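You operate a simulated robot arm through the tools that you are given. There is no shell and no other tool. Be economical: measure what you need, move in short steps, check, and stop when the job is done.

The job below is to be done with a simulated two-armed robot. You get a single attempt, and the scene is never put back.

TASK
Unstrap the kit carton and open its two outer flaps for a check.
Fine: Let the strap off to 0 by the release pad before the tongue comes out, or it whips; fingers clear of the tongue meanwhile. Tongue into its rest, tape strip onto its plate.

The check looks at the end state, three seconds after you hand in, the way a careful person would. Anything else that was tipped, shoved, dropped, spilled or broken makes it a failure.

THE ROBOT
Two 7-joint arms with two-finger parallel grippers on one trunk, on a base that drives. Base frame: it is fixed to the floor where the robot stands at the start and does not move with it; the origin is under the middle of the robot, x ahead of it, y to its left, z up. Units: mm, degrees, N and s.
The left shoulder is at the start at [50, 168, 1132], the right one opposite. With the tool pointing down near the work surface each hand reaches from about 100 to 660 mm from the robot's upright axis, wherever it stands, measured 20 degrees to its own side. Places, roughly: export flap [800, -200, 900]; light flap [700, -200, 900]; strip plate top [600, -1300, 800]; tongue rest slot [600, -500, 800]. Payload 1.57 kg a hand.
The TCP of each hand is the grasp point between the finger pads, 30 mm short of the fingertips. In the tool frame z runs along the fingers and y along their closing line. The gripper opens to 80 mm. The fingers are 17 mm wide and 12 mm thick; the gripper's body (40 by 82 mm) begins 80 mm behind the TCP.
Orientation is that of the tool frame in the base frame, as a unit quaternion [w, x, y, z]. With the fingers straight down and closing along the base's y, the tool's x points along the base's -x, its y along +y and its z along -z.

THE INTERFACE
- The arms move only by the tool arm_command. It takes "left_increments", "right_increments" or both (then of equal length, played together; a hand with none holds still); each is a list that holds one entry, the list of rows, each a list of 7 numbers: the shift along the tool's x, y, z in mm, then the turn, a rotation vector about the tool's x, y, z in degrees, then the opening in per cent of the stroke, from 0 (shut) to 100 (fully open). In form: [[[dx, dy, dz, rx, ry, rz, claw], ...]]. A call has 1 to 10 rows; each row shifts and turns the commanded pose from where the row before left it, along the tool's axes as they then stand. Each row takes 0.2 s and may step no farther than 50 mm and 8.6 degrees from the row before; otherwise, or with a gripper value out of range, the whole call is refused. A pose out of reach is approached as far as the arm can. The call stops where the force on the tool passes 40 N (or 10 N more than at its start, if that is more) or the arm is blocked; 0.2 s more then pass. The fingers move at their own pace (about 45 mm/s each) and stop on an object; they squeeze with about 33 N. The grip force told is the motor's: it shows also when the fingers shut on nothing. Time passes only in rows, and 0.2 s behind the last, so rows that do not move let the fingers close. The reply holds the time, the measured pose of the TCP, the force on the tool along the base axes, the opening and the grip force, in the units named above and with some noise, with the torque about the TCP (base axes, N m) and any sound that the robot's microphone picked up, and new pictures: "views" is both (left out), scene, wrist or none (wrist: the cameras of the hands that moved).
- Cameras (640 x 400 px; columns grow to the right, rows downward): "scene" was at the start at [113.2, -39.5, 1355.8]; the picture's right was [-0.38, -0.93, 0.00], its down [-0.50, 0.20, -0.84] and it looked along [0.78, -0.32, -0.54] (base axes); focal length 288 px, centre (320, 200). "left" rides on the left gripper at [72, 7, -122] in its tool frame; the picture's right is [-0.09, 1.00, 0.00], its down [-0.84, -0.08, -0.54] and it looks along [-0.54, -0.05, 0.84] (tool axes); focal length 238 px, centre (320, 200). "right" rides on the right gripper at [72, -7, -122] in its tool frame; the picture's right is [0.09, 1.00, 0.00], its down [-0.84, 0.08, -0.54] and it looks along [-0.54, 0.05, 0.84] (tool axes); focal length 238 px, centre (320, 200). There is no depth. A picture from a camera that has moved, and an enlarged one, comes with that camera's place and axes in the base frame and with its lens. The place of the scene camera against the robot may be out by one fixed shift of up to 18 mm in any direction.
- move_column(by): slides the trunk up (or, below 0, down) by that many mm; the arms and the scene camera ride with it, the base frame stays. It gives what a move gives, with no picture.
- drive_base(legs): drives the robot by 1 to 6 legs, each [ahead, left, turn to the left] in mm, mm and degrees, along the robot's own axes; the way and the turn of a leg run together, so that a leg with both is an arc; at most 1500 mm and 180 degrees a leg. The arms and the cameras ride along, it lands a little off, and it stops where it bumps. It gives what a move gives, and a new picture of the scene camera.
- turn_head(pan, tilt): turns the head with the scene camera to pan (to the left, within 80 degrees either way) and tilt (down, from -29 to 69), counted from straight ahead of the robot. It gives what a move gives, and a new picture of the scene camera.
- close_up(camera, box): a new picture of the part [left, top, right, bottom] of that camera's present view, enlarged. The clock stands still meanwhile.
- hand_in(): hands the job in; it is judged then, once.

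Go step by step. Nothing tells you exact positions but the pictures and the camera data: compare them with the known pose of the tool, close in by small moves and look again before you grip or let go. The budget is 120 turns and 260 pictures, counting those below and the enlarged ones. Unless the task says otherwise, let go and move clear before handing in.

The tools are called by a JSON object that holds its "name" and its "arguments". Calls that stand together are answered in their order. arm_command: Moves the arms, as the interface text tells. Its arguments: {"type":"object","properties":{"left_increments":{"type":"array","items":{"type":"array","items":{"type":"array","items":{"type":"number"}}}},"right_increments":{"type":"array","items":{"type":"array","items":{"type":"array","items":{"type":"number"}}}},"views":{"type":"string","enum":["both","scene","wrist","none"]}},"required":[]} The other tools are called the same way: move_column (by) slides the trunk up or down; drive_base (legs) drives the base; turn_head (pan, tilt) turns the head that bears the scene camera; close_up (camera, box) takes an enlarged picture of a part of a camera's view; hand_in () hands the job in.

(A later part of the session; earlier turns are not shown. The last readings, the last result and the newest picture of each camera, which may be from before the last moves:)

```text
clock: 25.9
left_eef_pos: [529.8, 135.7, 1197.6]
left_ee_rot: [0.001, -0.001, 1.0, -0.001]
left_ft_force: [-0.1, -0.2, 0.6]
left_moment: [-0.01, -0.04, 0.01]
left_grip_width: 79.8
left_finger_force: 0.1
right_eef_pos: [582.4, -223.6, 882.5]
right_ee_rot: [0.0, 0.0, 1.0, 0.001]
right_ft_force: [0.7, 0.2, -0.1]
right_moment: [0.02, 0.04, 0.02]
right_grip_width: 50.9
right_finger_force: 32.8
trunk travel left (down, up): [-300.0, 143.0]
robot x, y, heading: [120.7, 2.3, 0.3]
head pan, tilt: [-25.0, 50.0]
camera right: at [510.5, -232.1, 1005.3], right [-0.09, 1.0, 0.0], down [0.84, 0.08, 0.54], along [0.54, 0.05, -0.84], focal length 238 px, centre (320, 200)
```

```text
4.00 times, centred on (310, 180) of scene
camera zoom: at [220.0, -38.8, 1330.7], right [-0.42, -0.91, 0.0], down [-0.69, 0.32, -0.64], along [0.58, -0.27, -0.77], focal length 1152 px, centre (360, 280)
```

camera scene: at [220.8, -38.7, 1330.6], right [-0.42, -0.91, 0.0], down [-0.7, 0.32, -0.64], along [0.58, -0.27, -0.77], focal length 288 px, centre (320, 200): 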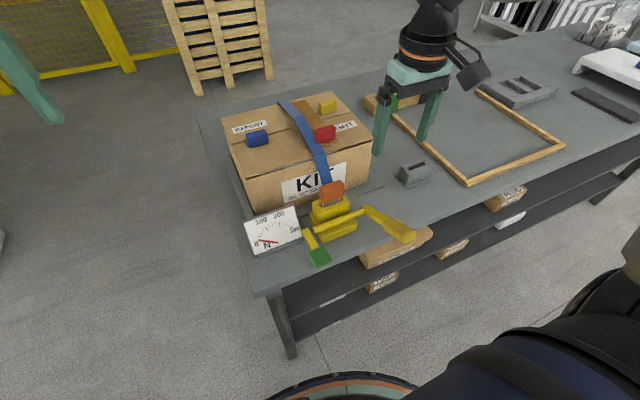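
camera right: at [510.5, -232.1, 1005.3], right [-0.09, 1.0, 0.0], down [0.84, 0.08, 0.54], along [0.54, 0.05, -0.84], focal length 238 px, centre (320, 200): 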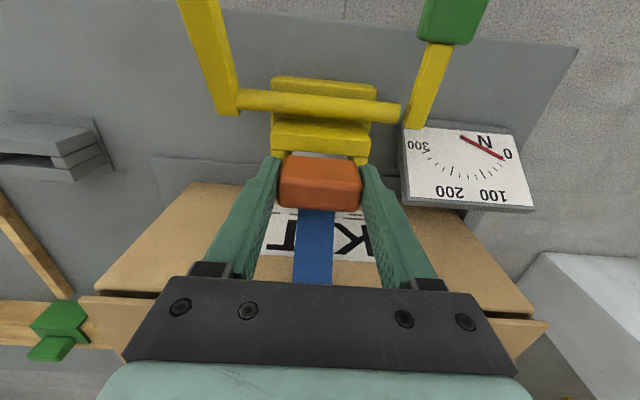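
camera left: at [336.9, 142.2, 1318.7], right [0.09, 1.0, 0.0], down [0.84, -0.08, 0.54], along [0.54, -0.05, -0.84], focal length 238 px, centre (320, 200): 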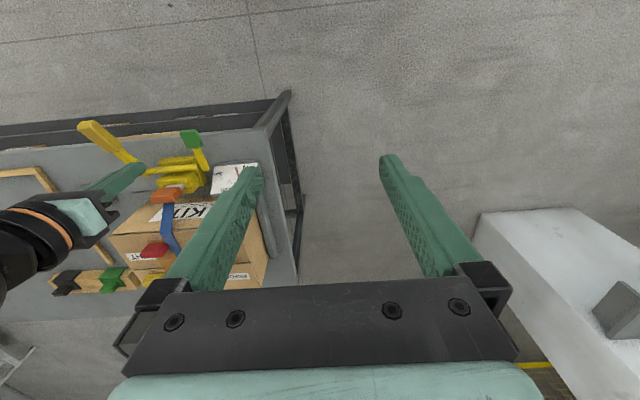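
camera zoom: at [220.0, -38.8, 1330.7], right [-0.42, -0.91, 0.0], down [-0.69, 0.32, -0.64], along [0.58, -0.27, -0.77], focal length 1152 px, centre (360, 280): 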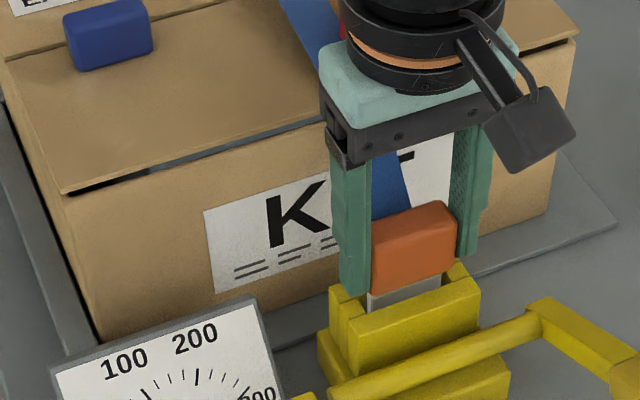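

Gripped at 51 mm and the gauge is at 0. I pull straight up in small rows.

{"name": "arm_command", "arguments": {"right_increments": [[[0, 0, -5, 0, 0, 0, 0], [0, 0, -5, 0, 0, 0, 0], [0, 0, -10, 0, 0, 0, 0], [0, 0, -10, 0, 0, 0, 0], [0, 0, -10, 0, 0, 0, 0], [0, 0, 0, 0, 0, 0, 0]]], "views": "wrist"}}

{"name": "close_up", "arguments": {"camera": "scene", "box": [230, 130, 390, 230]}}

```text
clock: 27.3
left_eef_pos: [529.9, 133.7, 1197.8]
left_ee_rot: [-0.001, 0.0, 1.0, 0.0]
left_ft_force: [-0.1, -0.8, 0.0]
left_moment: [0.01, -0.01, -0.02]
left_grip_width: 80.1
left_finger_force: 0.0
right_eef_pos: [580.6, -225.4, 921.7]
right_ee_rot: [0.0, 0.0, 1.0, 0.0]
right_ft_force: [0.5, -0.1, -1.1]
right_moment: [-0.01, -0.01, 0.01]
right_grip_width: 51.0
right_finger_force: 33.4
trunk travel left (down, up): [-300.0, 143.0]
robot x, y, heading: [120.5, -2.0, -0.0]
head pan, tilt: [-25.0, 50.0]
camera right: at [509.9, -232.0, 1045.6], right [-0.09, 1.0, 0.0], down [0.84, 0.08, 0.54], along [0.54, 0.05, -0.84], focal length 238 px, centre (320, 200)
```

right: 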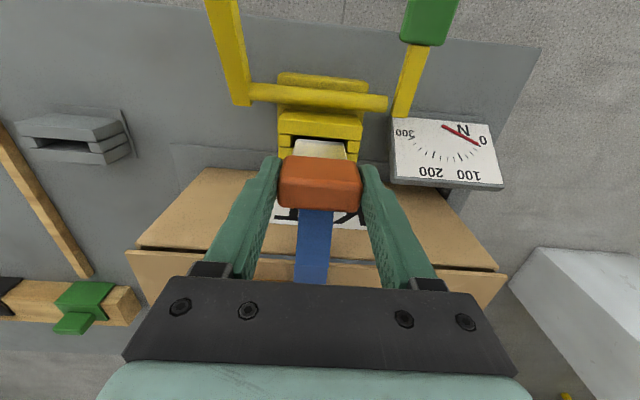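

```text
4.00 times, centred on (310, 180) of scene
camera zoom: at [220.0, -38.8, 1330.7], right [-0.42, -0.91, 0.0], down [-0.69, 0.32, -0.64], along [0.58, -0.27, -0.77], focal length 1152 px, centre (360, 280)
```

zoom: 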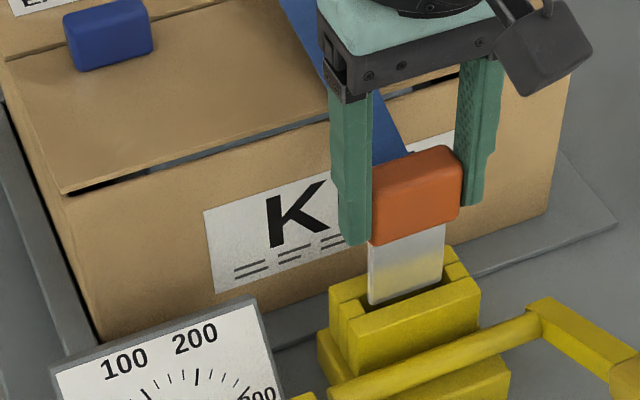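

{"name": "arm_command", "arguments": {"right_increments": [[[0, 0, -15, 0, 0, 0, 0], [0, 0, -20, 0, 0, 0, 0], [0, 0, -20, 0, 0, 0, 0], [0, 0, 0, 0, 0, 0, 0]]], "views": "wrist"}}

{"name": "close_up", "arguments": {"camera": "scene", "box": [270, 110, 470, 235]}}

{"name": "close_up", "arguments": {"camera": "right", "box": [0, 80, 160, 180]}}

```text
clock: 28.3
left_eef_pos: [529.9, 134.2, 1196.5]
left_ee_rot: [-0.001, -0.001, 1.0, -0.001]
left_ft_force: [1.1, -0.9, -0.6]
left_moment: [0.02, 0.01, 0.02]
left_grip_width: 79.9
left_finger_force: 0.0
right_eef_pos: [582.3, -226.2, 977.6]
right_ee_rot: [0.0, 0.0, 1.0, -0.001]
right_ft_force: [0.2, 0.1, -0.6]
right_moment: [0.03, 0.0, -0.02]
right_grip_width: 51.2
right_finger_force: 32.5
trunk travel left (down, up): [-300.0, 143.0]
robot x, y, heading: [122.0, -0.0, -0.1]
head pan, tilt: [-25.0, 50.0]
camera right: at [510.5, -232.3, 1101.0], right [-0.09, 1.0, 0.0], down [0.84, 0.08, 0.54], along [0.54, 0.05, -0.84], focal length 238 px, centre (320, 200)
```

right: 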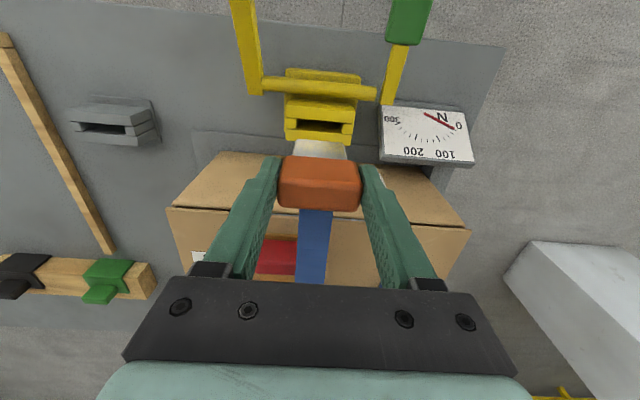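

```text
3.20 times, centred on (370, 172) of scene
camera zoom: at [220.0, -38.8, 1330.7], right [-0.42, -0.91, 0.0], down [-0.69, 0.32, -0.64], along [0.58, -0.27, -0.77], focal length 922 px, centre (160, 288)
```

zoom: 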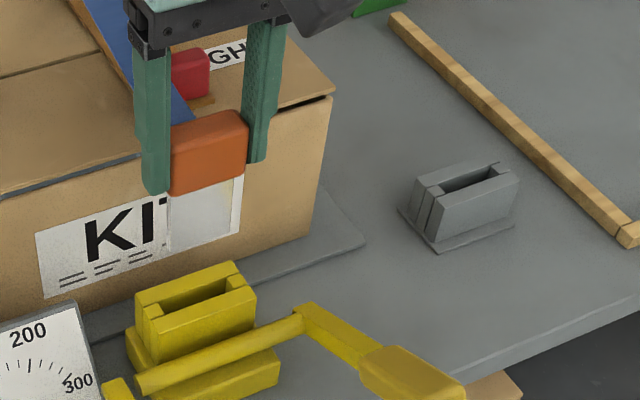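

```text
4.00 times, centred on (80, 130) of right
camera zoom: at [510.5, -232.3, 1101.0], right [-0.09, 1.0, 0.0], down [0.84, 0.08, 0.54], along [0.54, 0.05, -0.84], focal length 953 px, centre (1280, 480)
```

zoom: 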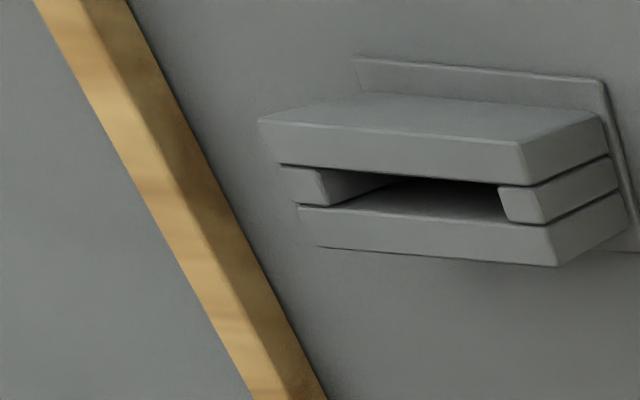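

Tongue is out cleanly; the matching buckle and rest slot both run along y. I carry the tongue across to above the rest.

{"name": "arm_command", "arguments": {"right_increments": [[[0, -30, 0, 0, 0, 0, 0], [0, -40, 0, 0, 0, 0, 0], [0, -40, 0, 0, 0, 0, 0], [0, -40, 0, 0, 0, 0, 0], [0, -40, 0, 0, 0, 0, 0], [0, -30, 0, 0, 0, 0, 0], [0, 0, 0, 0, 0, 0, 0]]], "views": "both"}}

{"name": "close_up", "arguments": {"camera": "right", "box": [240, 80, 400, 180]}}

```text
clock: 29.9
left_eef_pos: [530.5, 134.4, 1196.6]
left_ee_rot: [0.0, -0.001, 1.0, 0.0]
left_ft_force: [-0.6, 0.9, 0.3]
left_moment: [0.06, -0.03, 0.02]
left_grip_width: 80.0
left_finger_force: 0.0
right_eef_pos: [581.4, -445.3, 977.1]
right_ee_rot: [0.001, 0.0, 1.0, 0.0]
right_ft_force: [0.6, 0.8, -1.2]
right_moment: [0.01, 0.0, 0.01]
right_grip_width: 51.1
right_finger_force: 32.9
trunk travel left (down, up): [-300.0, 143.0]
robot x, y, heading: [116.9, -3.1, -0.2]
head pan, tilt: [-25.0, 50.0]
camera scene: at [220.0, -38.7, 1330.7], right [-0.42, -0.91, 0.0], down [-0.69, 0.32, -0.64], along [0.58, -0.27, -0.77], focal length 288 px, centre (320, 200)
camera right: at [510.6, -452.1, 1101.0], right [-0.09, 1.0, 0.0], down [0.84, 0.08, 0.54], along [0.54, 0.05, -0.84], focal length 238 px, centre (320, 200)
```

scene: 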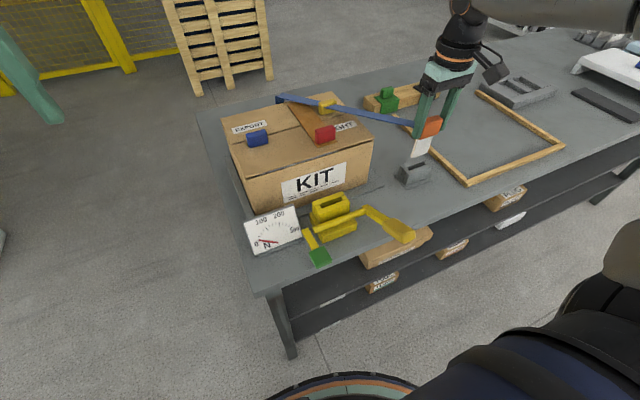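
right: 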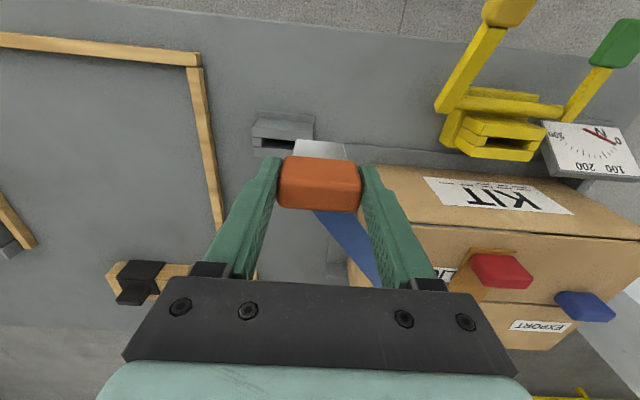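

```text
4.00 times, centred on (320, 130) of right
camera zoom: at [510.6, -452.1, 1101.0], right [-0.09, 1.0, 0.0], down [0.84, 0.08, 0.54], along [0.54, 0.05, -0.84], focal length 953 px, centre (320, 480)
```

zoom: 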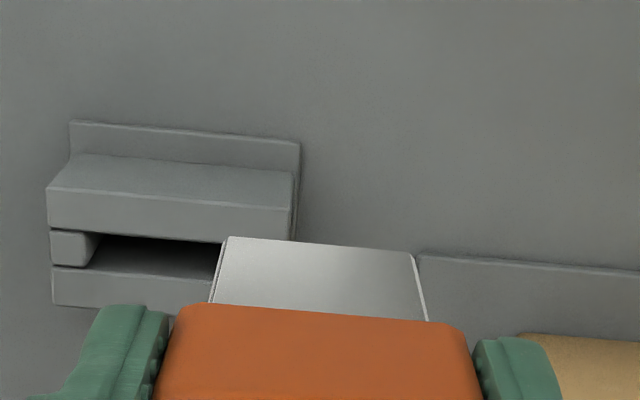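

I need an unobstructed view of the slot: I back the hand 55 mm in +y and look again.

{"name": "arm_command", "arguments": {"right_increments": [[[0, 30, 0, 0, 0, 0, 0], [0, 25, 0, 0, 0, 0, 0], [0, 0, 0, 0, 0, 0, 0]]], "views": "none"}}

{"name": "close_up", "arguments": {"camera": "right", "box": [180, 80, 340, 180]}}

{"name": "close_up", "arguments": {"camera": "scene", "box": [340, 110, 460, 185]}}

```text
clock: 30.7
left_eef_pos: [529.4, 133.6, 1197.2]
left_ee_rot: [-0.001, -0.001, 1.0, 0.0]
left_ft_force: [0.2, 0.4, -0.1]
left_moment: [-0.04, 0.03, -0.01]
left_grip_width: 79.8
left_finger_force: 0.1
right_eef_pos: [581.8, -390.2, 978.2]
right_ee_rot: [0.0, 0.0, 1.0, 0.0]
right_ft_force: [-0.1, 0.2, -0.9]
right_moment: [-0.03, 0.05, 0.02]
right_grip_width: 50.7
right_finger_force: 33.1
trunk travel left (down, up): [-300.0, 143.0]
robot x, y, heading: [119.0, -0.5, -0.0]
head pan, tilt: [-25.0, 50.0]
```

```text
4.00 times, centred on (260, 130) of right
camera zoom: at [510.4, -397.0, 1100.9], right [-0.09, 1.0, 0.0], down [0.84, 0.08, 0.54], along [0.54, 0.05, -0.84], focal length 953 px, centre (560, 480)
```

zoom: 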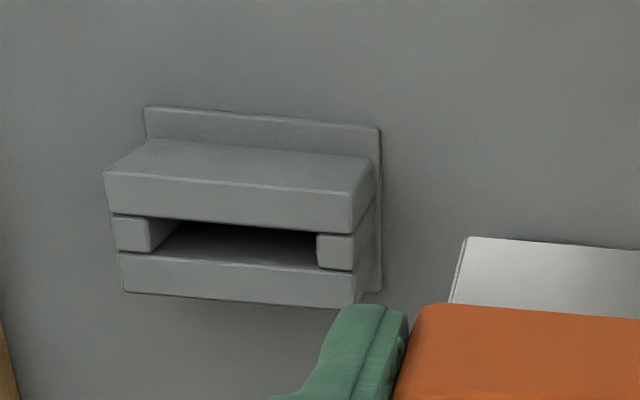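

```text
5.33 times, centred on (400, 148) of scene
camera zoom: at [219.9, -38.9, 1330.7], right [-0.42, -0.91, 0.0], down [-0.69, 0.32, -0.64], along [0.58, -0.27, -0.77], focal length 1536 px, centre (-107, 480)
```

zoom: 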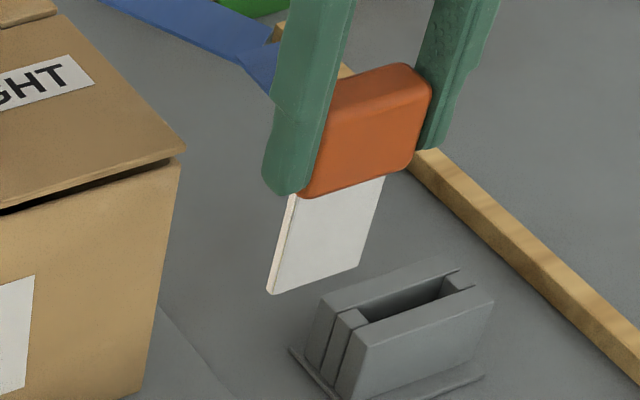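

Slot top computes to about [618.5,-490,808]; blade bottom hangs 84 mm below TCP and is centred on it. I shift the base right and a bit ahead to bring the slot well in reach.

{"name": "drive_base", "arguments": {"legs": [[20, -120, 0]]}}

{"name": "close_up", "arguments": {"camera": "right", "box": [240, 80, 400, 180]}}

{"name": "close_up", "arguments": {"camera": "scene", "box": [320, 80, 480, 180]}}

```text
clock: 32.4
left_eef_pos: [550.4, 14.8, 1197.5]
left_ee_rot: [0.001, -0.001, 1.0, -0.001]
left_ft_force: [0.1, -0.5, -1.1]
left_moment: [0.03, -0.01, 0.04]
left_grip_width: 80.2
left_finger_force: 0.1
right_eef_pos: [602.3, -510.5, 978.4]
right_ee_rot: [0.0, 0.0, 1.0, 0.001]
right_ft_force: [0.5, 0.2, -0.8]
right_moment: [0.0, 0.02, -0.03]
right_grip_width: 51.1
right_finger_force: 32.6
trunk travel left (down, up): [-300.0, 143.0]
robot x, y, heading: [139.9, -118.1, -0.0]
head pan, tilt: [-25.0, 50.0]
camera scene: at [240.1, -158.2, 1330.7], right [-0.42, -0.91, 0.0], down [-0.69, 0.32, -0.64], along [0.58, -0.27, -0.77], focal length 288 px, centre (320, 200)
```

scene: 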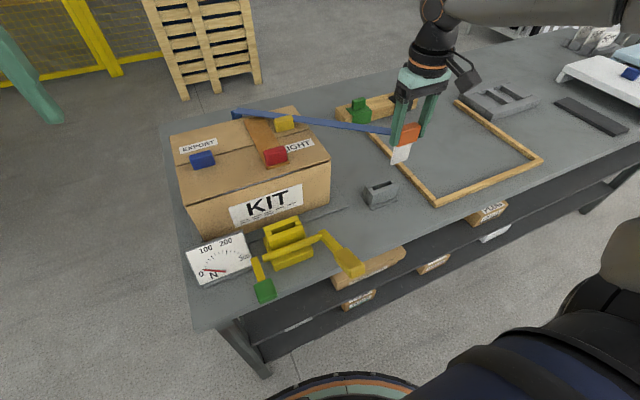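

```text
4.00 times, centred on (320, 130) of right
camera zoom: at [530.8, -516.4, 1100.7], right [-0.09, 1.0, 0.0], down [0.84, 0.08, 0.54], along [0.54, 0.05, -0.84], focal length 953 px, centre (320, 480)
```

zoom: 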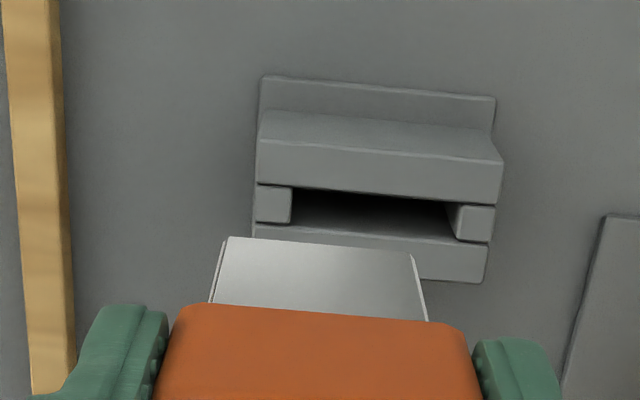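

```text
4.00 times, centred on (400, 130) of scene
camera zoom: at [240.1, -158.2, 1330.7], right [-0.42, -0.91, 0.0], down [-0.69, 0.32, -0.64], along [0.58, -0.27, -0.77], focal length 1152 px, centre (0, 480)
```

zoom: 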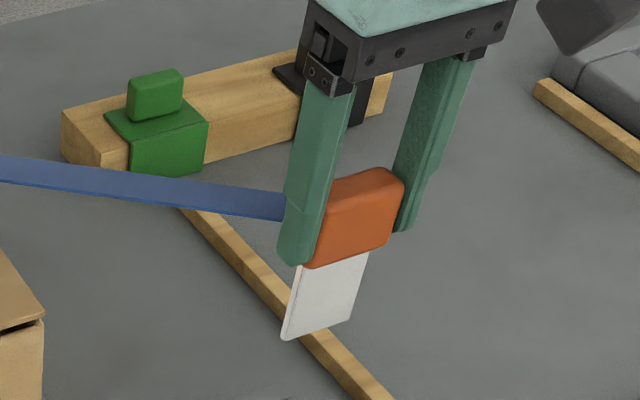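

Refined: slot centre [620.4,-492.8], top z≈806. I move over it and go down to just above the slot to compare.

{"name": "arm_command", "arguments": {"right_increments": [[[-9, 9, 0, 0, 0, 0, 0], [-9, 8.7, 0, 0, 0, 0, 0], [0, 0, 25, 0, 0, 0, 0], [0, 0, 25, 0, 0, 0, 0], [0, 0, 18, 0, 0, 0, 0], [0, 0, 0, 0, 0, 0, 0]]], "views": "none"}}

{"name": "close_up", "arguments": {"camera": "right", "box": [240, 80, 400, 180]}}

{"name": "close_up", "arguments": {"camera": "scene", "box": [320, 120, 480, 220]}}

```text
clock: 33.8
left_eef_pos: [549.0, 15.2, 1197.4]
left_ee_rot: [0.0, -0.002, 1.0, -0.001]
left_ft_force: [-0.8, -0.1, -0.3]
left_moment: [0.0, 0.01, 0.01]
left_grip_width: 80.0
left_finger_force: 0.1
right_eef_pos: [619.5, -491.6, 908.1]
right_ee_rot: [0.001, 0.001, 1.0, 0.0]
right_ft_force: [0.7, 0.0, 0.3]
right_moment: [-0.04, 0.02, 0.04]
right_grip_width: 51.2
right_finger_force: 33.1
trunk travel left (down, up): [-300.0, 143.0]
robot x, y, heading: [136.3, -120.7, 0.1]
head pan, tilt: [-25.0, 50.0]
```

```text
4.00 times, centred on (320, 130) of right
camera zoom: at [548.2, -498.6, 1032.5], right [-0.09, 1.0, 0.0], down [0.84, 0.08, 0.54], along [0.54, 0.05, -0.84], focal length 953 px, centre (320, 480)
```

zoom: 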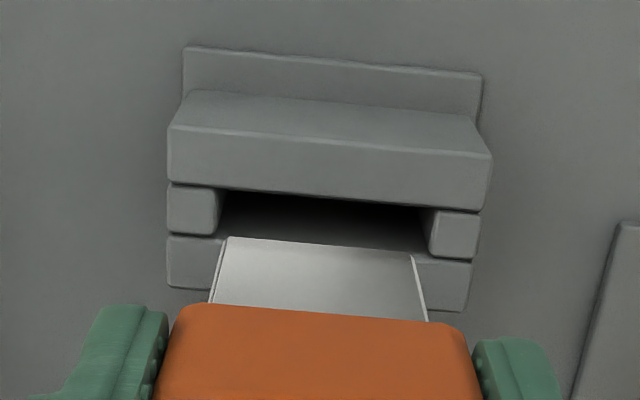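

```text
4.00 times, centred on (400, 170) of scene
camera zoom: at [240.0, -157.8, 1330.7], right [-0.42, -0.91, 0.0], down [-0.69, 0.32, -0.64], along [0.58, -0.27, -0.77], focal length 1152 px, centre (0, 320)
```

zoom: 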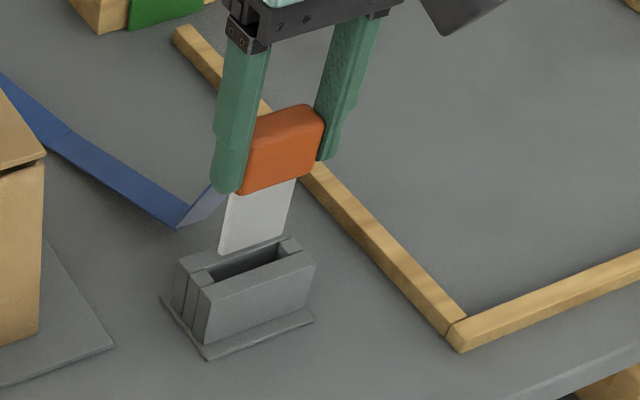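

{"name": "arm_command", "arguments": {"right_increments": [[[1, 0, 6, 0, 0, 0, 0], [1, 0, 6, 0, 0, 0, 0], [0, 0, 0, 0, 0, 0, 0]]], "views": "none"}}

{"name": "close_up", "arguments": {"camera": "right", "box": [260, 90, 380, 165]}}

{"name": "close_up", "arguments": {"camera": "scene", "box": [350, 150, 430, 200]}}

```text
clock: 34.6
left_eef_pos: [548.7, 14.4, 1196.9]
left_ee_rot: [0.0, -0.002, 1.0, 0.0]
left_ft_force: [0.3, 0.3, 0.2]
left_moment: [0.03, 0.04, -0.02]
left_grip_width: 79.9
left_finger_force: 0.0
right_eef_pos: [617.9, -492.4, 898.0]
right_ee_rot: [0.0, 0.0, 1.0, 0.0]
right_ft_force: [-0.7, -0.3, -0.5]
right_moment: [0.03, 0.0, 0.02]
right_grip_width: 50.9
right_finger_force: 33.0
trunk travel left (down, up): [-300.0, 143.0]
robot x, y, heading: [141.2, -118.9, 0.0]
head pan, tilt: [-25.0, 50.0]
```

```text
5.33 times, centred on (320, 128) of right
camera zoom: at [546.3, -498.5, 1020.7], right [-0.09, 1.0, 0.0], down [0.84, 0.08, 0.54], along [0.54, 0.05, -0.84], focal length 1271 px, centre (320, 587)
```

zoom: 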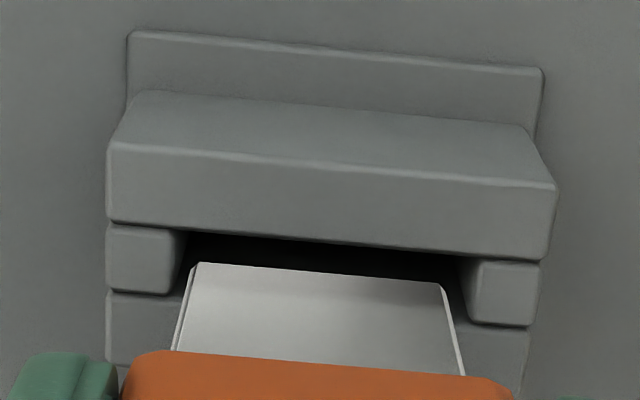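

```text
8.00 times, centred on (390, 175) of scene
camera zoom: at [240.0, -157.9, 1330.7], right [-0.42, -0.91, 0.0], down [-0.69, 0.32, -0.64], along [0.58, -0.27, -0.77], focal length 2304 px, centre (-240, 400)
```

zoom: 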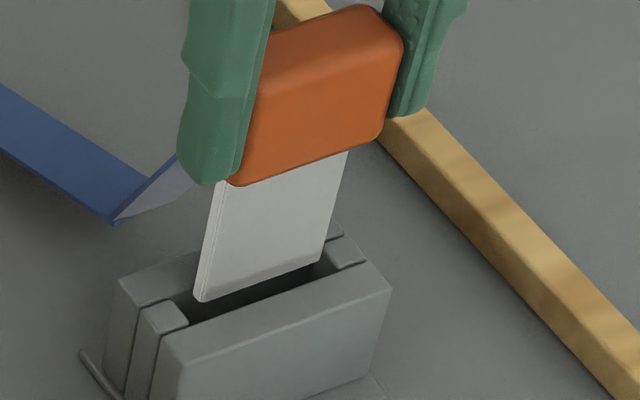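

{"name": "arm_command", "arguments": {"right_increments": [[[2, 1.5, 2, 0, 0, 0, 0], [0, 0, 2, 0, 0, 0, 0], [0, 0, 2, 0, 0, 0, 0], [0, 0, 0, 0, 0, 0, 0]]], "views": "none"}}

{"name": "close_up", "arguments": {"camera": "right", "box": [260, 90, 380, 165]}}

{"name": "close_up", "arguments": {"camera": "scene", "box": [350, 150, 430, 200]}}

```text
clock: 35.6
left_eef_pos: [549.8, 15.1, 1196.7]
left_ee_rot: [0.0, -0.002, 1.0, 0.0]
left_ft_force: [-0.1, 1.0, -0.6]
left_moment: [-0.01, 0.02, 0.01]
left_grip_width: 80.2
left_finger_force: 0.0
right_eef_pos: [617.3, -489.1, 891.4]
right_ee_rot: [0.002, 0.0, 1.0, 0.0]
right_ft_force: [-0.3, 0.5, 0.3]
right_moment: [-0.04, 0.0, -0.02]
right_grip_width: 50.8
right_finger_force: 32.6
trunk travel left (down, up): [-300.0, 143.0]
robot x, y, heading: [137.0, -119.2, 0.1]
head pan, tilt: [-25.0, 50.0]
```

```text
5.33 times, centred on (320, 128) of right
camera zoom: at [544.8, -497.0, 1014.8], right [-0.09, 1.0, 0.0], down [0.84, 0.08, 0.54], along [0.54, 0.05, -0.84], focal length 1271 px, centre (320, 587)
```

zoom: 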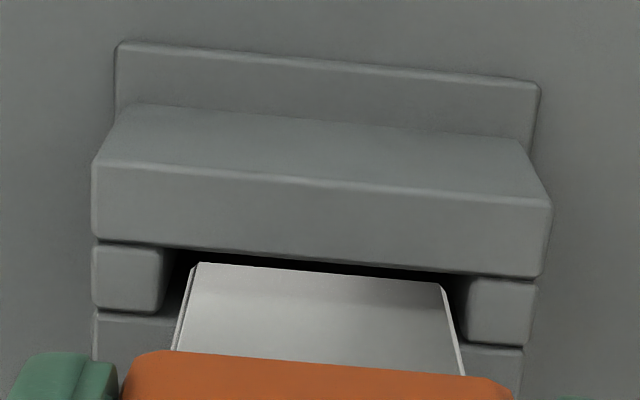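

```text
8.00 times, centred on (390, 175) of scene
camera zoom: at [240.0, -157.9, 1330.7], right [-0.42, -0.91, 0.0], down [-0.69, 0.32, -0.64], along [0.58, -0.27, -0.77], focal length 2304 px, centre (-240, 400)
```

zoom: 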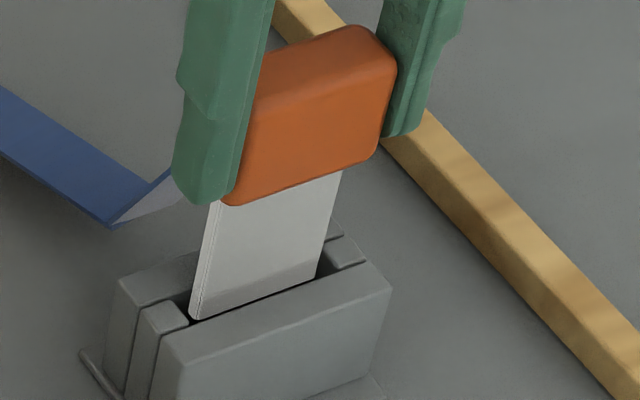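

The blade sits inside the slot opening outline. I lower gently, watching force.

{"name": "arm_command", "arguments": {"right_increments": [[[-0.7, -0.5, 3, 0, 0, 0, 0], [0, 0, 4, 0, 0, 0, 0], [0, 0, 4, 0, 0, 0, 0], [0, 0, 4, 0, 0, 0, 0], [0, 0, 0, 0, 0, 0, 0]]], "views": "none"}}

{"name": "close_up", "arguments": {"camera": "scene", "box": [350, 150, 430, 200]}}

```text
clock: 36.8
left_eef_pos: [549.8, 14.1, 1197.6]
left_ee_rot: [0.0, -0.002, 1.0, 0.0]
left_ft_force: [-0.5, 0.1, 0.0]
left_moment: [0.0, -0.01, 0.02]
left_grip_width: 80.1
left_finger_force: 0.0
right_eef_pos: [616.9, -490.6, 876.4]
right_ee_rot: [0.0, 0.0, 1.0, 0.0]
right_ft_force: [0.5, 0.4, 0.3]
right_moment: [0.04, 0.01, -0.01]
right_grip_width: 51.1
right_finger_force: 33.1
trunk travel left (down, up): [-300.0, 143.0]
robot x, y, heading: [139.0, -118.1, -0.1]
head pan, tilt: [-25.0, 50.0]
```

```text
8.00 times, centred on (390, 175) of scene
camera zoom: at [240.0, -157.9, 1330.7], right [-0.42, -0.91, 0.0], down [-0.69, 0.32, -0.64], along [0.58, -0.27, -0.77], focal length 2304 px, centre (-240, 400)
```

zoom: 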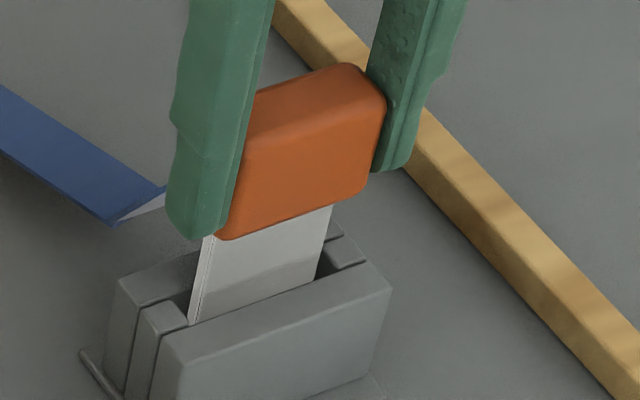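

It is going in freely. I keep lowering.

{"name": "arm_command", "arguments": {"right_increments": [[[0, 0, 5, 0, 0, 0, 0], [0, 0, 5, 0, 0, 0, 0], [0, 0, 4, 0, 0, 0, 0], [0, 0, 3, 0, 0, 0, 0], [0, 0, 3, 0, 0, 0, 0], [0, 0, 0, 0, 0, 0, 0]]], "views": "none"}}

{"name": "close_up", "arguments": {"camera": "scene", "box": [350, 150, 430, 200]}}

```text
clock: 38.2
left_eef_pos: [549.8, 14.6, 1197.7]
left_ee_rot: [-0.001, -0.001, 1.0, 0.001]
left_ft_force: [-0.1, -0.4, 0.2]
left_moment: [-0.01, -0.01, -0.01]
left_grip_width: 80.1
left_finger_force: 0.1
right_eef_pos: [617.8, -490.6, 856.8]
right_ee_rot: [0.0, 0.0, 1.0, 0.0]
right_ft_force: [0.7, 0.2, 0.4]
right_moment: [-0.01, 0.02, -0.02]
right_grip_width: 51.1
right_finger_force: 32.7
trunk travel left (down, up): [-300.0, 143.0]
robot x, y, heading: [141.1, -117.7, 0.5]
head pan, tilt: [-25.0, 50.0]
```

```text
8.00 times, centred on (390, 175) of scene
camera zoom: at [240.0, -157.9, 1330.7], right [-0.42, -0.91, 0.0], down [-0.69, 0.32, -0.64], along [0.58, -0.27, -0.77], focal length 2304 px, centre (-240, 400)
```

zoom: 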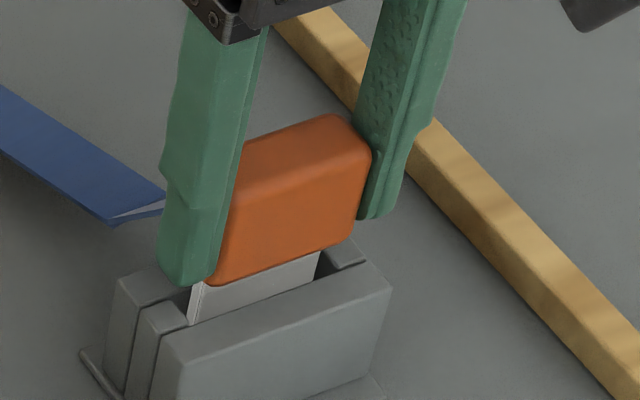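

{"name": "arm_command", "arguments": {"right_increments": [[[0, 0, 3, 0, 0, 0, 0], [0, 0, 3, 0, 0, 0, 0], [0, 0, 3, 0, 0, 0, 0], [0, 0, 2, 0, 0, 0, 0], [0, 0, 0, 0, 0, 0, 0]]], "views": "none"}}

{"name": "close_up", "arguments": {"camera": "scene", "box": [350, 150, 430, 200]}}

```text
clock: 39.0
left_eef_pos: [548.2, 15.5, 1196.3]
left_ee_rot: [0.001, -0.001, 1.0, -0.002]
left_ft_force: [-0.6, 0.0, 0.2]
left_moment: [0.0, 0.05, 0.02]
left_grip_width: 79.9
left_finger_force: 0.0
right_eef_pos: [618.6, -489.8, 856.2]
right_ee_rot: [0.005, 0.001, 1.0, -0.001]
right_ft_force: [-6.7, -0.8, 21.0]
right_moment: [0.07, 0.51, 0.01]
right_grip_width: 50.9
right_finger_force: 33.2
trunk travel left (down, up): [-300.0, 143.0]
robot x, y, heading: [137.1, -119.1, -0.0]
head pan, tilt: [-25.0, 50.0]
stopped in row 3 (right hand): the force on the tool passed its limit at 43 N (the readings are from after the stop); the commanded pose is now the measured one
```

```text
8.00 times, centred on (390, 175) of scene
camera zoom: at [238.2, -157.0, 1331.0], right [-0.42, -0.91, 0.0], down [-0.69, 0.32, -0.64], along [0.58, -0.27, -0.77], focal length 2304 px, centre (-240, 400)
```

zoom: 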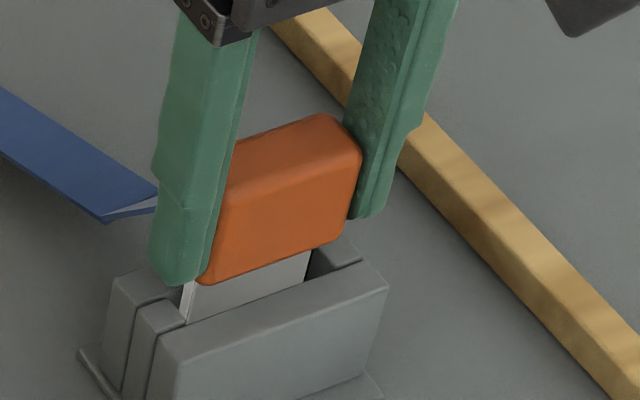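

The blade has bottomed out with the same visible gap it had in the buckle, so it is seated. I ease off slightly and open the fingers.

{"name": "arm_command", "arguments": {"right_increments": [[[0, 0, -0.5, 0, 0, 0, 0], [0, 0, 0, 0, 0, 0, 30], [0, 0, 0, 0, 0, 0, 80], [0, 0, 0, 0, 0, 0, 100], [0, 0, 0, 0, 0, 0, 100]]], "views": "none"}}

{"name": "close_up", "arguments": {"camera": "scene", "box": [330, 130, 450, 205]}}

```text
clock: 40.2
left_eef_pos: [549.5, 13.3, 1196.7]
left_ee_rot: [0.0, -0.001, 1.0, -0.001]
left_ft_force: [-0.6, 0.0, -0.9]
left_moment: [-0.02, 0.05, -0.01]
left_grip_width: 80.1
left_finger_force: 0.0
right_eef_pos: [618.4, -492.1, 851.7]
right_ee_rot: [0.002, 0.001, 1.0, -0.001]
right_ft_force: [-0.1, 0.0, 0.1]
right_moment: [-0.03, -0.01, 0.01]
right_grip_width: 79.8
right_finger_force: 0.0
trunk travel left (down, up): [-300.0, 143.0]
robot x, y, heading: [139.9, -121.5, -0.1]
head pan, tilt: [-25.0, 50.0]
```

```text
5.33 times, centred on (390, 168) of scene
camera zoom: at [239.9, -158.1, 1330.6], right [-0.42, -0.91, 0.0], down [-0.69, 0.32, -0.64], along [0.58, -0.27, -0.77], focal length 1536 px, centre (-53, 373)
```

zoom: 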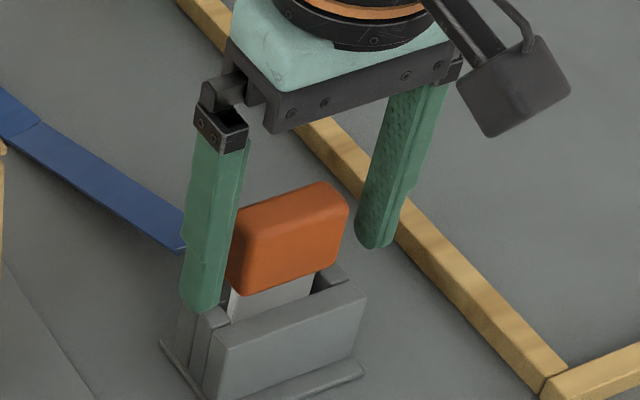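

{"name": "arm_command", "arguments": {"right_increments": [[[0, 0, -10, 0, 0, 0, 100], [0, 0, -20, 0, 0, 0, 100], [0, 0, -40, 0, 0, 0, 100], [0, 0, -40, 0, 0, 0, 100], [0, 0, -40, 0, 0, 0, 100], [20, 0, -10, 0, 0, 0, 100], [0, 0, 0, 0, 0, 0, 100]]], "views": "both"}}

{"name": "close_up", "arguments": {"camera": "scene", "box": [160, 90, 420, 250]}}

```text
clock: 41.8
left_eef_pos: [549.5, 15.5, 1197.2]
left_ee_rot: [0.0, -0.001, 1.0, 0.0]
left_ft_force: [0.7, -0.2, 0.2]
left_moment: [0.0, 0.0, 0.0]
left_grip_width: 80.0
left_finger_force: 0.1
right_eef_pos: [598.8, -490.9, 1011.7]
right_ee_rot: [0.003, 0.001, 1.0, -0.001]
right_ft_force: [0.1, 0.1, 1.0]
right_moment: [-0.03, -0.03, 0.0]
right_grip_width: 80.0
right_finger_force: 0.0
trunk travel left (down, up): [-300.0, 143.0]
robot x, y, heading: [137.5, -118.5, 0.2]
head pan, tilt: [-25.0, 50.0]
camera scene: at [240.0, -157.9, 1330.7], right [-0.42, -0.91, 0.0], down [-0.69, 0.32, -0.64], along [0.58, -0.27, -0.77], focal length 288 px, centre (320, 200)
camera right: at [526.3, -497.3, 1134.9], right [-0.09, 1.0, 0.0], down [0.83, 0.08, 0.55], along [0.54, 0.05, -0.84], focal length 238 px, centre (320, 200)
```

scene: 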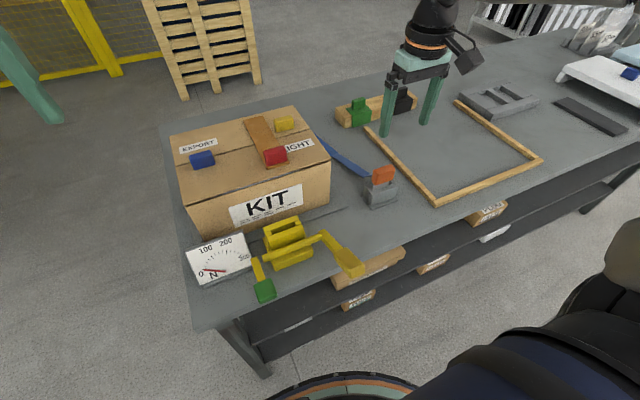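
right: 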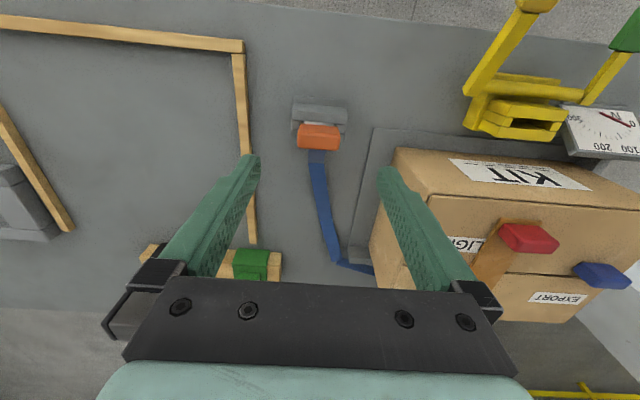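

```text
2.46 times, centred on (290, 170) of scene
camera zoom: at [240.0, -157.9, 1330.7], right [-0.42, -0.91, 0.0], down [-0.69, 0.32, -0.64], along [0.58, -0.27, -0.77], focal length 709 px, centre (394, 274)
```

zoom: 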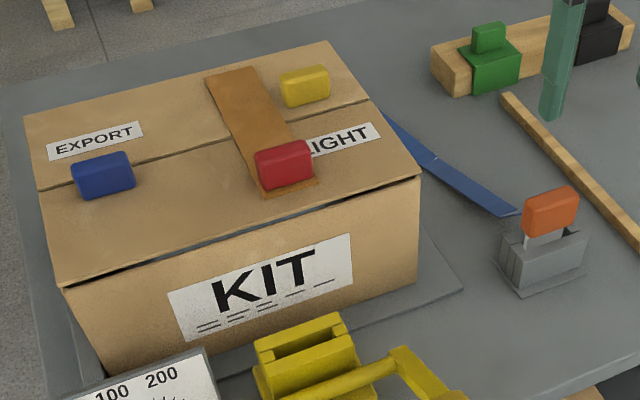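

Tongue is in its rest with the strap lying aside. The strip's red knob is at about [681,-256,938]. I move the base back left for a good reach.

{"name": "drive_base", "arguments": {"legs": [[10, 140, 0]]}}

{"name": "arm_command", "arguments": {"right_increments": [[[0, 30, -5, 0, 0, 0, 100], [-20, 30, 0, 0, 0, 0, 100], [-25, 30, 0, 0, 0, 0, 100], [-25, 5, 0, 0, 0, 0, 100], [0, 0, 0, 0, 0, 0, 100]]], "views": "both"}}

```text
clock: 43.7
left_eef_pos: [558.8, 155.7, 1197.1]
left_ee_rot: [0.0, -0.001, 1.0, -0.001]
left_ft_force: [-1.1, 0.2, 0.5]
left_moment: [-0.02, 0.04, -0.02]
left_grip_width: 79.9
left_finger_force: 0.2
right_eef_pos: [607.0, -351.5, 1012.7]
right_ee_rot: [0.002, 0.001, 1.0, -0.001]
right_ft_force: [0.6, 0.5, 0.0]
right_moment: [-0.02, -0.01, 0.0]
right_grip_width: 79.8
right_finger_force: 0.1
trunk travel left (down, up): [-300.0, 143.0]
robot x, y, heading: [147.3, 20.2, 0.0]
head pan, tilt: [-25.0, 50.0]
camera scene: at [249.7, -17.7, 1330.8], right [-0.42, -0.91, 0.0], down [-0.69, 0.32, -0.64], along [0.58, -0.27, -0.77], focal length 288 px, centre (320, 200)
```

scene: 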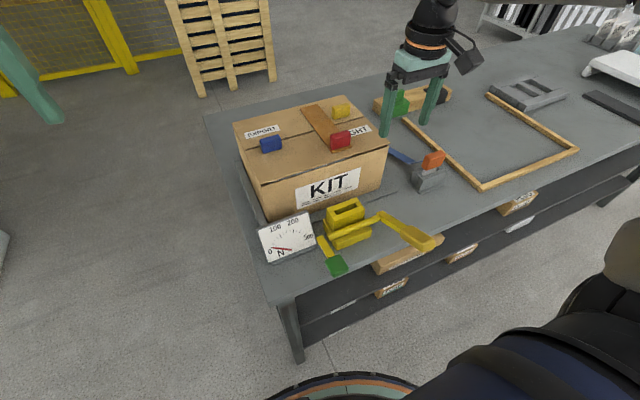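

```text
clock: 44.9
left_eef_pos: [559.4, 154.2, 1197.5]
left_ee_rot: [-0.001, -0.001, 1.0, -0.001]
left_ft_force: [0.3, 0.3, -0.5]
left_moment: [0.03, -0.02, 0.01]
left_grip_width: 80.1
left_finger_force: 0.1
right_eef_pos: [677.6, -254.6, 1017.2]
right_ee_rot: [0.003, 0.002, 1.0, -0.001]
right_ft_force: [0.2, -0.2, -0.5]
right_moment: [-0.03, 0.03, 0.02]
right_grip_width: 79.7
right_finger_force: 0.1
trunk travel left (down, up): [-300.0, 143.0]
robot x, y, heading: [149.4, 20.7, -0.2]
head pan, tilt: [-25.0, 50.0]
camera scene: at [249.5, -17.8, 1330.8], right [-0.42, -0.91, 0.0], down [-0.69, 0.32, -0.64], along [0.58, -0.27, -0.77], focal length 288 px, centre (320, 200)
camera right: at [606.6, -261.6, 1139.9], right [-0.09, 1.0, 0.0], down [0.83, 0.08, 0.55], along [0.54, 0.05, -0.84], focal length 238 px, centre (320, 200)
```

scene: 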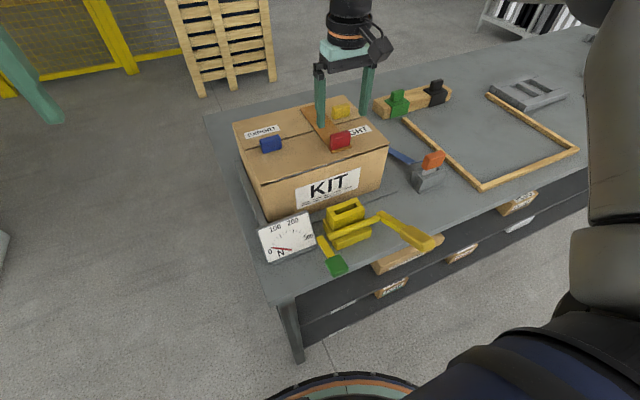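
right: 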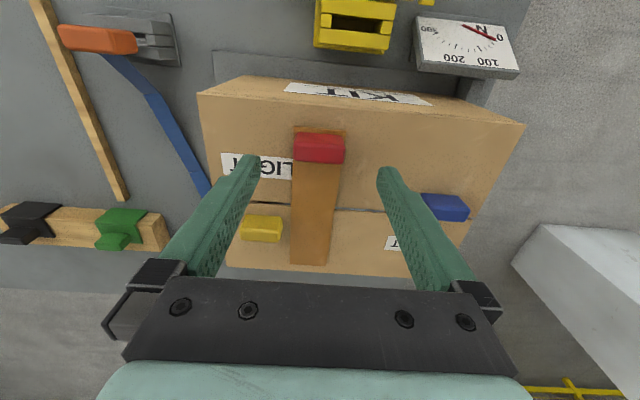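

{"name": "arm_command", "arguments": {"right_increments": [[[-3, 0, 20, 0, 0, 0, 100], [0, 0, 20, 0, 0, 0, 100], [0, 0, 15, 0, 0, 0, 100], [0, 0, 0, 0, 0, 0, 100]]], "views": "wrist"}}

{"name": "close_up", "arguments": {"camera": "scene", "box": [280, 90, 400, 165]}}

```text
clock: 45.9
left_eef_pos: [559.4, 154.9, 1196.9]
left_ee_rot: [0.0, -0.002, 1.0, 0.0]
left_ft_force: [0.4, -0.2, 1.3]
left_moment: [0.01, -0.01, 0.0]
left_grip_width: 80.2
left_finger_force: 0.1
right_eef_pos: [682.0, -255.8, 961.7]
right_ee_rot: [0.002, 0.0, 1.0, -0.001]
right_ft_force: [0.2, 0.1, 0.0]
right_moment: [0.02, -0.04, -0.01]
right_grip_width: 80.1
right_finger_force: 0.0
trunk travel left (down, up): [-300.0, 143.0]
robot x, y, heading: [145.2, 21.7, 0.2]
head pan, tilt: [-25.0, 50.0]
camera right: at [609.3, -262.5, 1084.8], right [-0.09, 1.0, 0.0], down [0.83, 0.08, 0.55], along [0.54, 0.05, -0.84], focal length 238 px, centre (320, 200)
```

right: 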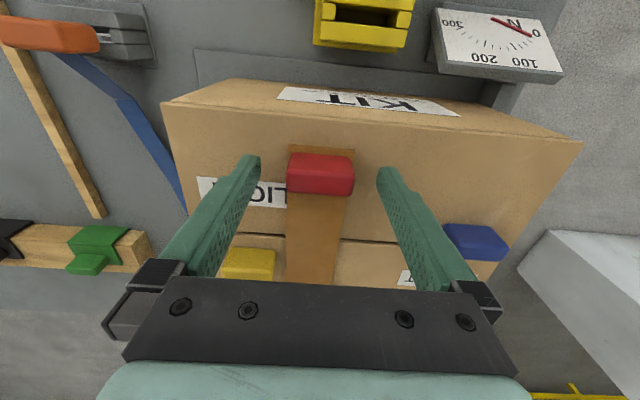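

```text
5.33 times, centred on (340, 128) of scene
camera zoom: at [249.7, -18.0, 1330.8], right [-0.42, -0.91, 0.0], down [-0.69, 0.32, -0.64], along [0.58, -0.27, -0.77], focal length 1536 px, centre (213, 587)
```

zoom: 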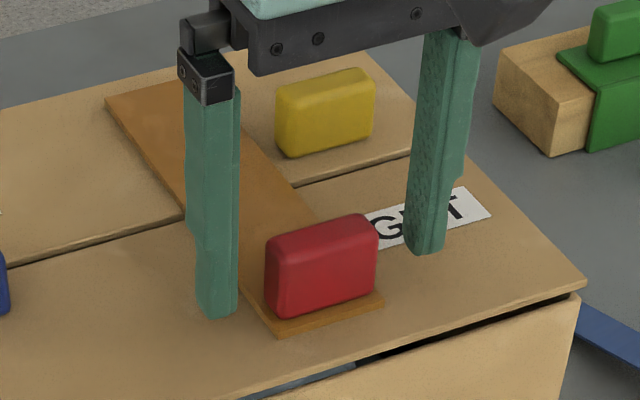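

Fingertips are just above the flap and straddle the red knob. I grip it.

{"name": "arm_command", "arguments": {"right_increments": [[[0, 0, 0, 0, 0, 0, 0], [0, 0, 0, 0, 0, 0, 0], [0, 0, 0, 0, 0, 0, 0], [0, 0, 0, 0, 0, 0, 0]]], "views": "none"}}

{"name": "arm_command", "arguments": {"right_increments": [[[0, 0, -3, 0, 0, 0, 0], [0, 0, -5, 0, 0, 0, 0], [0, 0, -5, 0, 0, 0, 0], [0, 0, -5, 0, 0, 0, 0], [0, 0, 0, 0, 0, 0, 0]]], "views": "wrist"}}

{"name": "close_up", "arguments": {"camera": "scene", "box": [260, 80, 420, 180]}}

```text
clock: 46.9
left_eef_pos: [559.1, 155.0, 1197.6]
left_ee_rot: [0.0, -0.001, 1.0, 0.001]
left_ft_force: [-0.1, 1.1, 0.8]
left_moment: [0.0, -0.03, 0.02]
left_grip_width: 80.1
left_finger_force: 0.0
right_eef_pos: [681.7, -256.6, 961.7]
right_ee_rot: [0.003, 0.001, 1.0, 0.0]
right_ft_force: [-0.7, 0.7, 0.6]
right_moment: [0.01, 0.04, -0.02]
right_grip_width: 42.8
right_finger_force: 29.8
trunk travel left (down, up): [-300.0, 143.0]
robot x, y, heading: [152.6, 17.2, 0.1]
head pan, tilt: [-25.0, 50.0]
```

```text
clock: 48.1
left_eef_pos: [559.5, 154.9, 1197.2]
left_ee_rot: [0.001, -0.001, 1.0, 0.0]
left_ft_force: [-0.2, 0.0, 0.1]
left_moment: [-0.02, -0.03, -0.03]
left_grip_width: 80.0
left_finger_force: 0.2
right_eef_pos: [682.7, -257.0, 979.8]
right_ee_rot: [0.003, 0.001, 1.0, 0.0]
right_ft_force: [0.5, -1.0, -0.5]
right_moment: [0.0, 0.02, -0.02]
right_grip_width: 42.5
right_finger_force: 33.2
trunk travel left (down, up): [-300.0, 143.0]
robot x, y, heading: [150.5, 20.1, 0.0]
head pan, tilt: [-25.0, 50.0]
camera right: at [609.6, -262.7, 1103.2], right [-0.09, 1.0, 0.0], down [0.83, 0.08, 0.55], along [0.54, 0.05, -0.84], focal length 238 px, centre (320, 200)
```

right: 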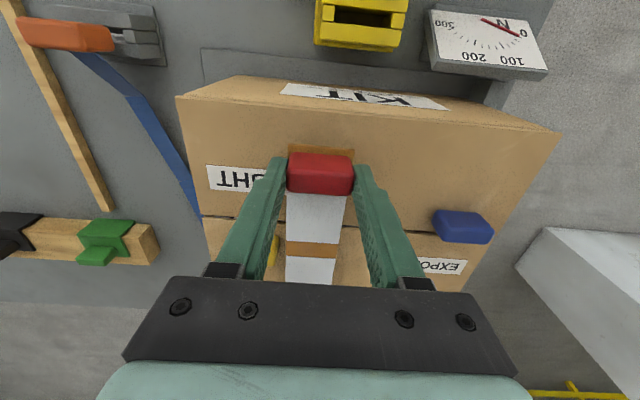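

```text
4.00 times, centred on (340, 130) of scene
camera zoom: at [249.8, -18.1, 1330.7], right [-0.42, -0.91, 0.0], down [-0.69, 0.32, -0.64], along [0.58, -0.27, -0.77], focal length 1152 px, centre (240, 480)
```

zoom: 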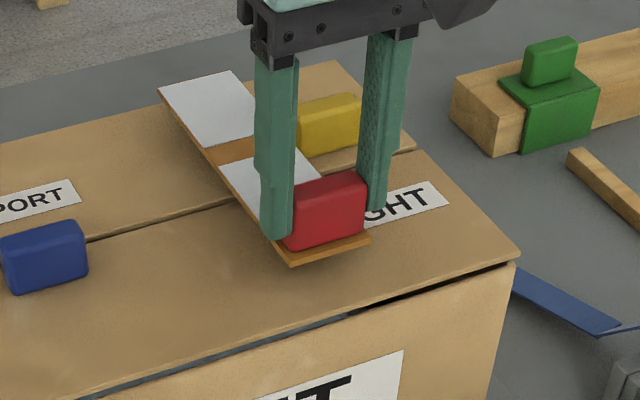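

{"name": "arm_command", "arguments": {"right_increments": [[[0, 0, -10, 0, 0, 0, 0], [0, 0, -20, 0, 0, 0, 0], [0, 0, -20, 0, 0, 0, 0], [0, 0, -20, 0, 0, 0, 0], [0, 0, 0, 0, 0, 0, 0]]], "views": "wrist"}}

{"name": "close_up", "arguments": {"camera": "scene", "box": [240, 60, 420, 172]}}

```text
clock: 49.3
left_eef_pos: [560.3, 154.5, 1196.4]
left_ee_rot: [0.001, -0.001, 1.0, 0.0]
left_ft_force: [0.0, 0.1, 0.2]
left_moment: [-0.02, 0.05, 0.02]
left_grip_width: 80.1
left_finger_force: 0.1
right_eef_pos: [680.6, -255.6, 1050.7]
right_ee_rot: [0.002, 0.001, 1.0, -0.001]
right_ft_force: [0.4, 0.0, -0.4]
right_moment: [-0.01, 0.0, 0.01]
right_grip_width: 43.0
right_finger_force: 33.2
trunk travel left (down, up): [-300.0, 143.0]
robot x, y, heading: [149.6, 17.0, 0.3]
head pan, tilt: [-25.0, 50.0]
camera right: at [609.1, -262.8, 1173.6], right [-0.09, 1.0, 0.0], down [0.83, 0.08, 0.55], along [0.54, 0.05, -0.84], focal length 238 px, centre (320, 200)
```

right: 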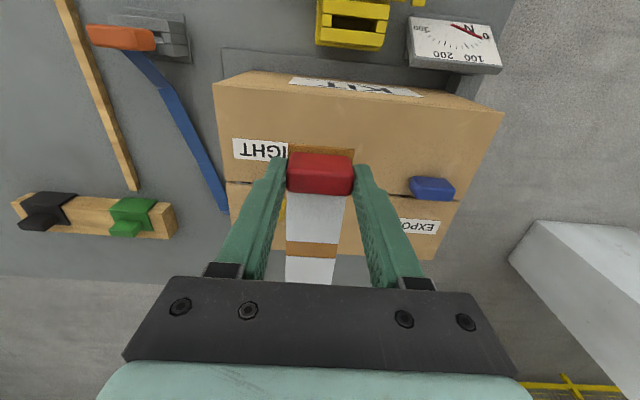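

```text
3.56 times, centred on (330, 116) of scene
camera zoom: at [249.8, -18.1, 1330.7], right [-0.42, -0.91, 0.0], down [-0.69, 0.32, -0.64], along [0.58, -0.27, -0.77], focal length 1024 px, centre (284, 499)
```

zoom: 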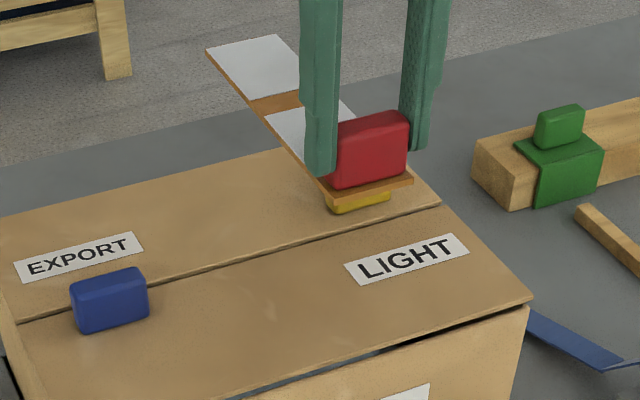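

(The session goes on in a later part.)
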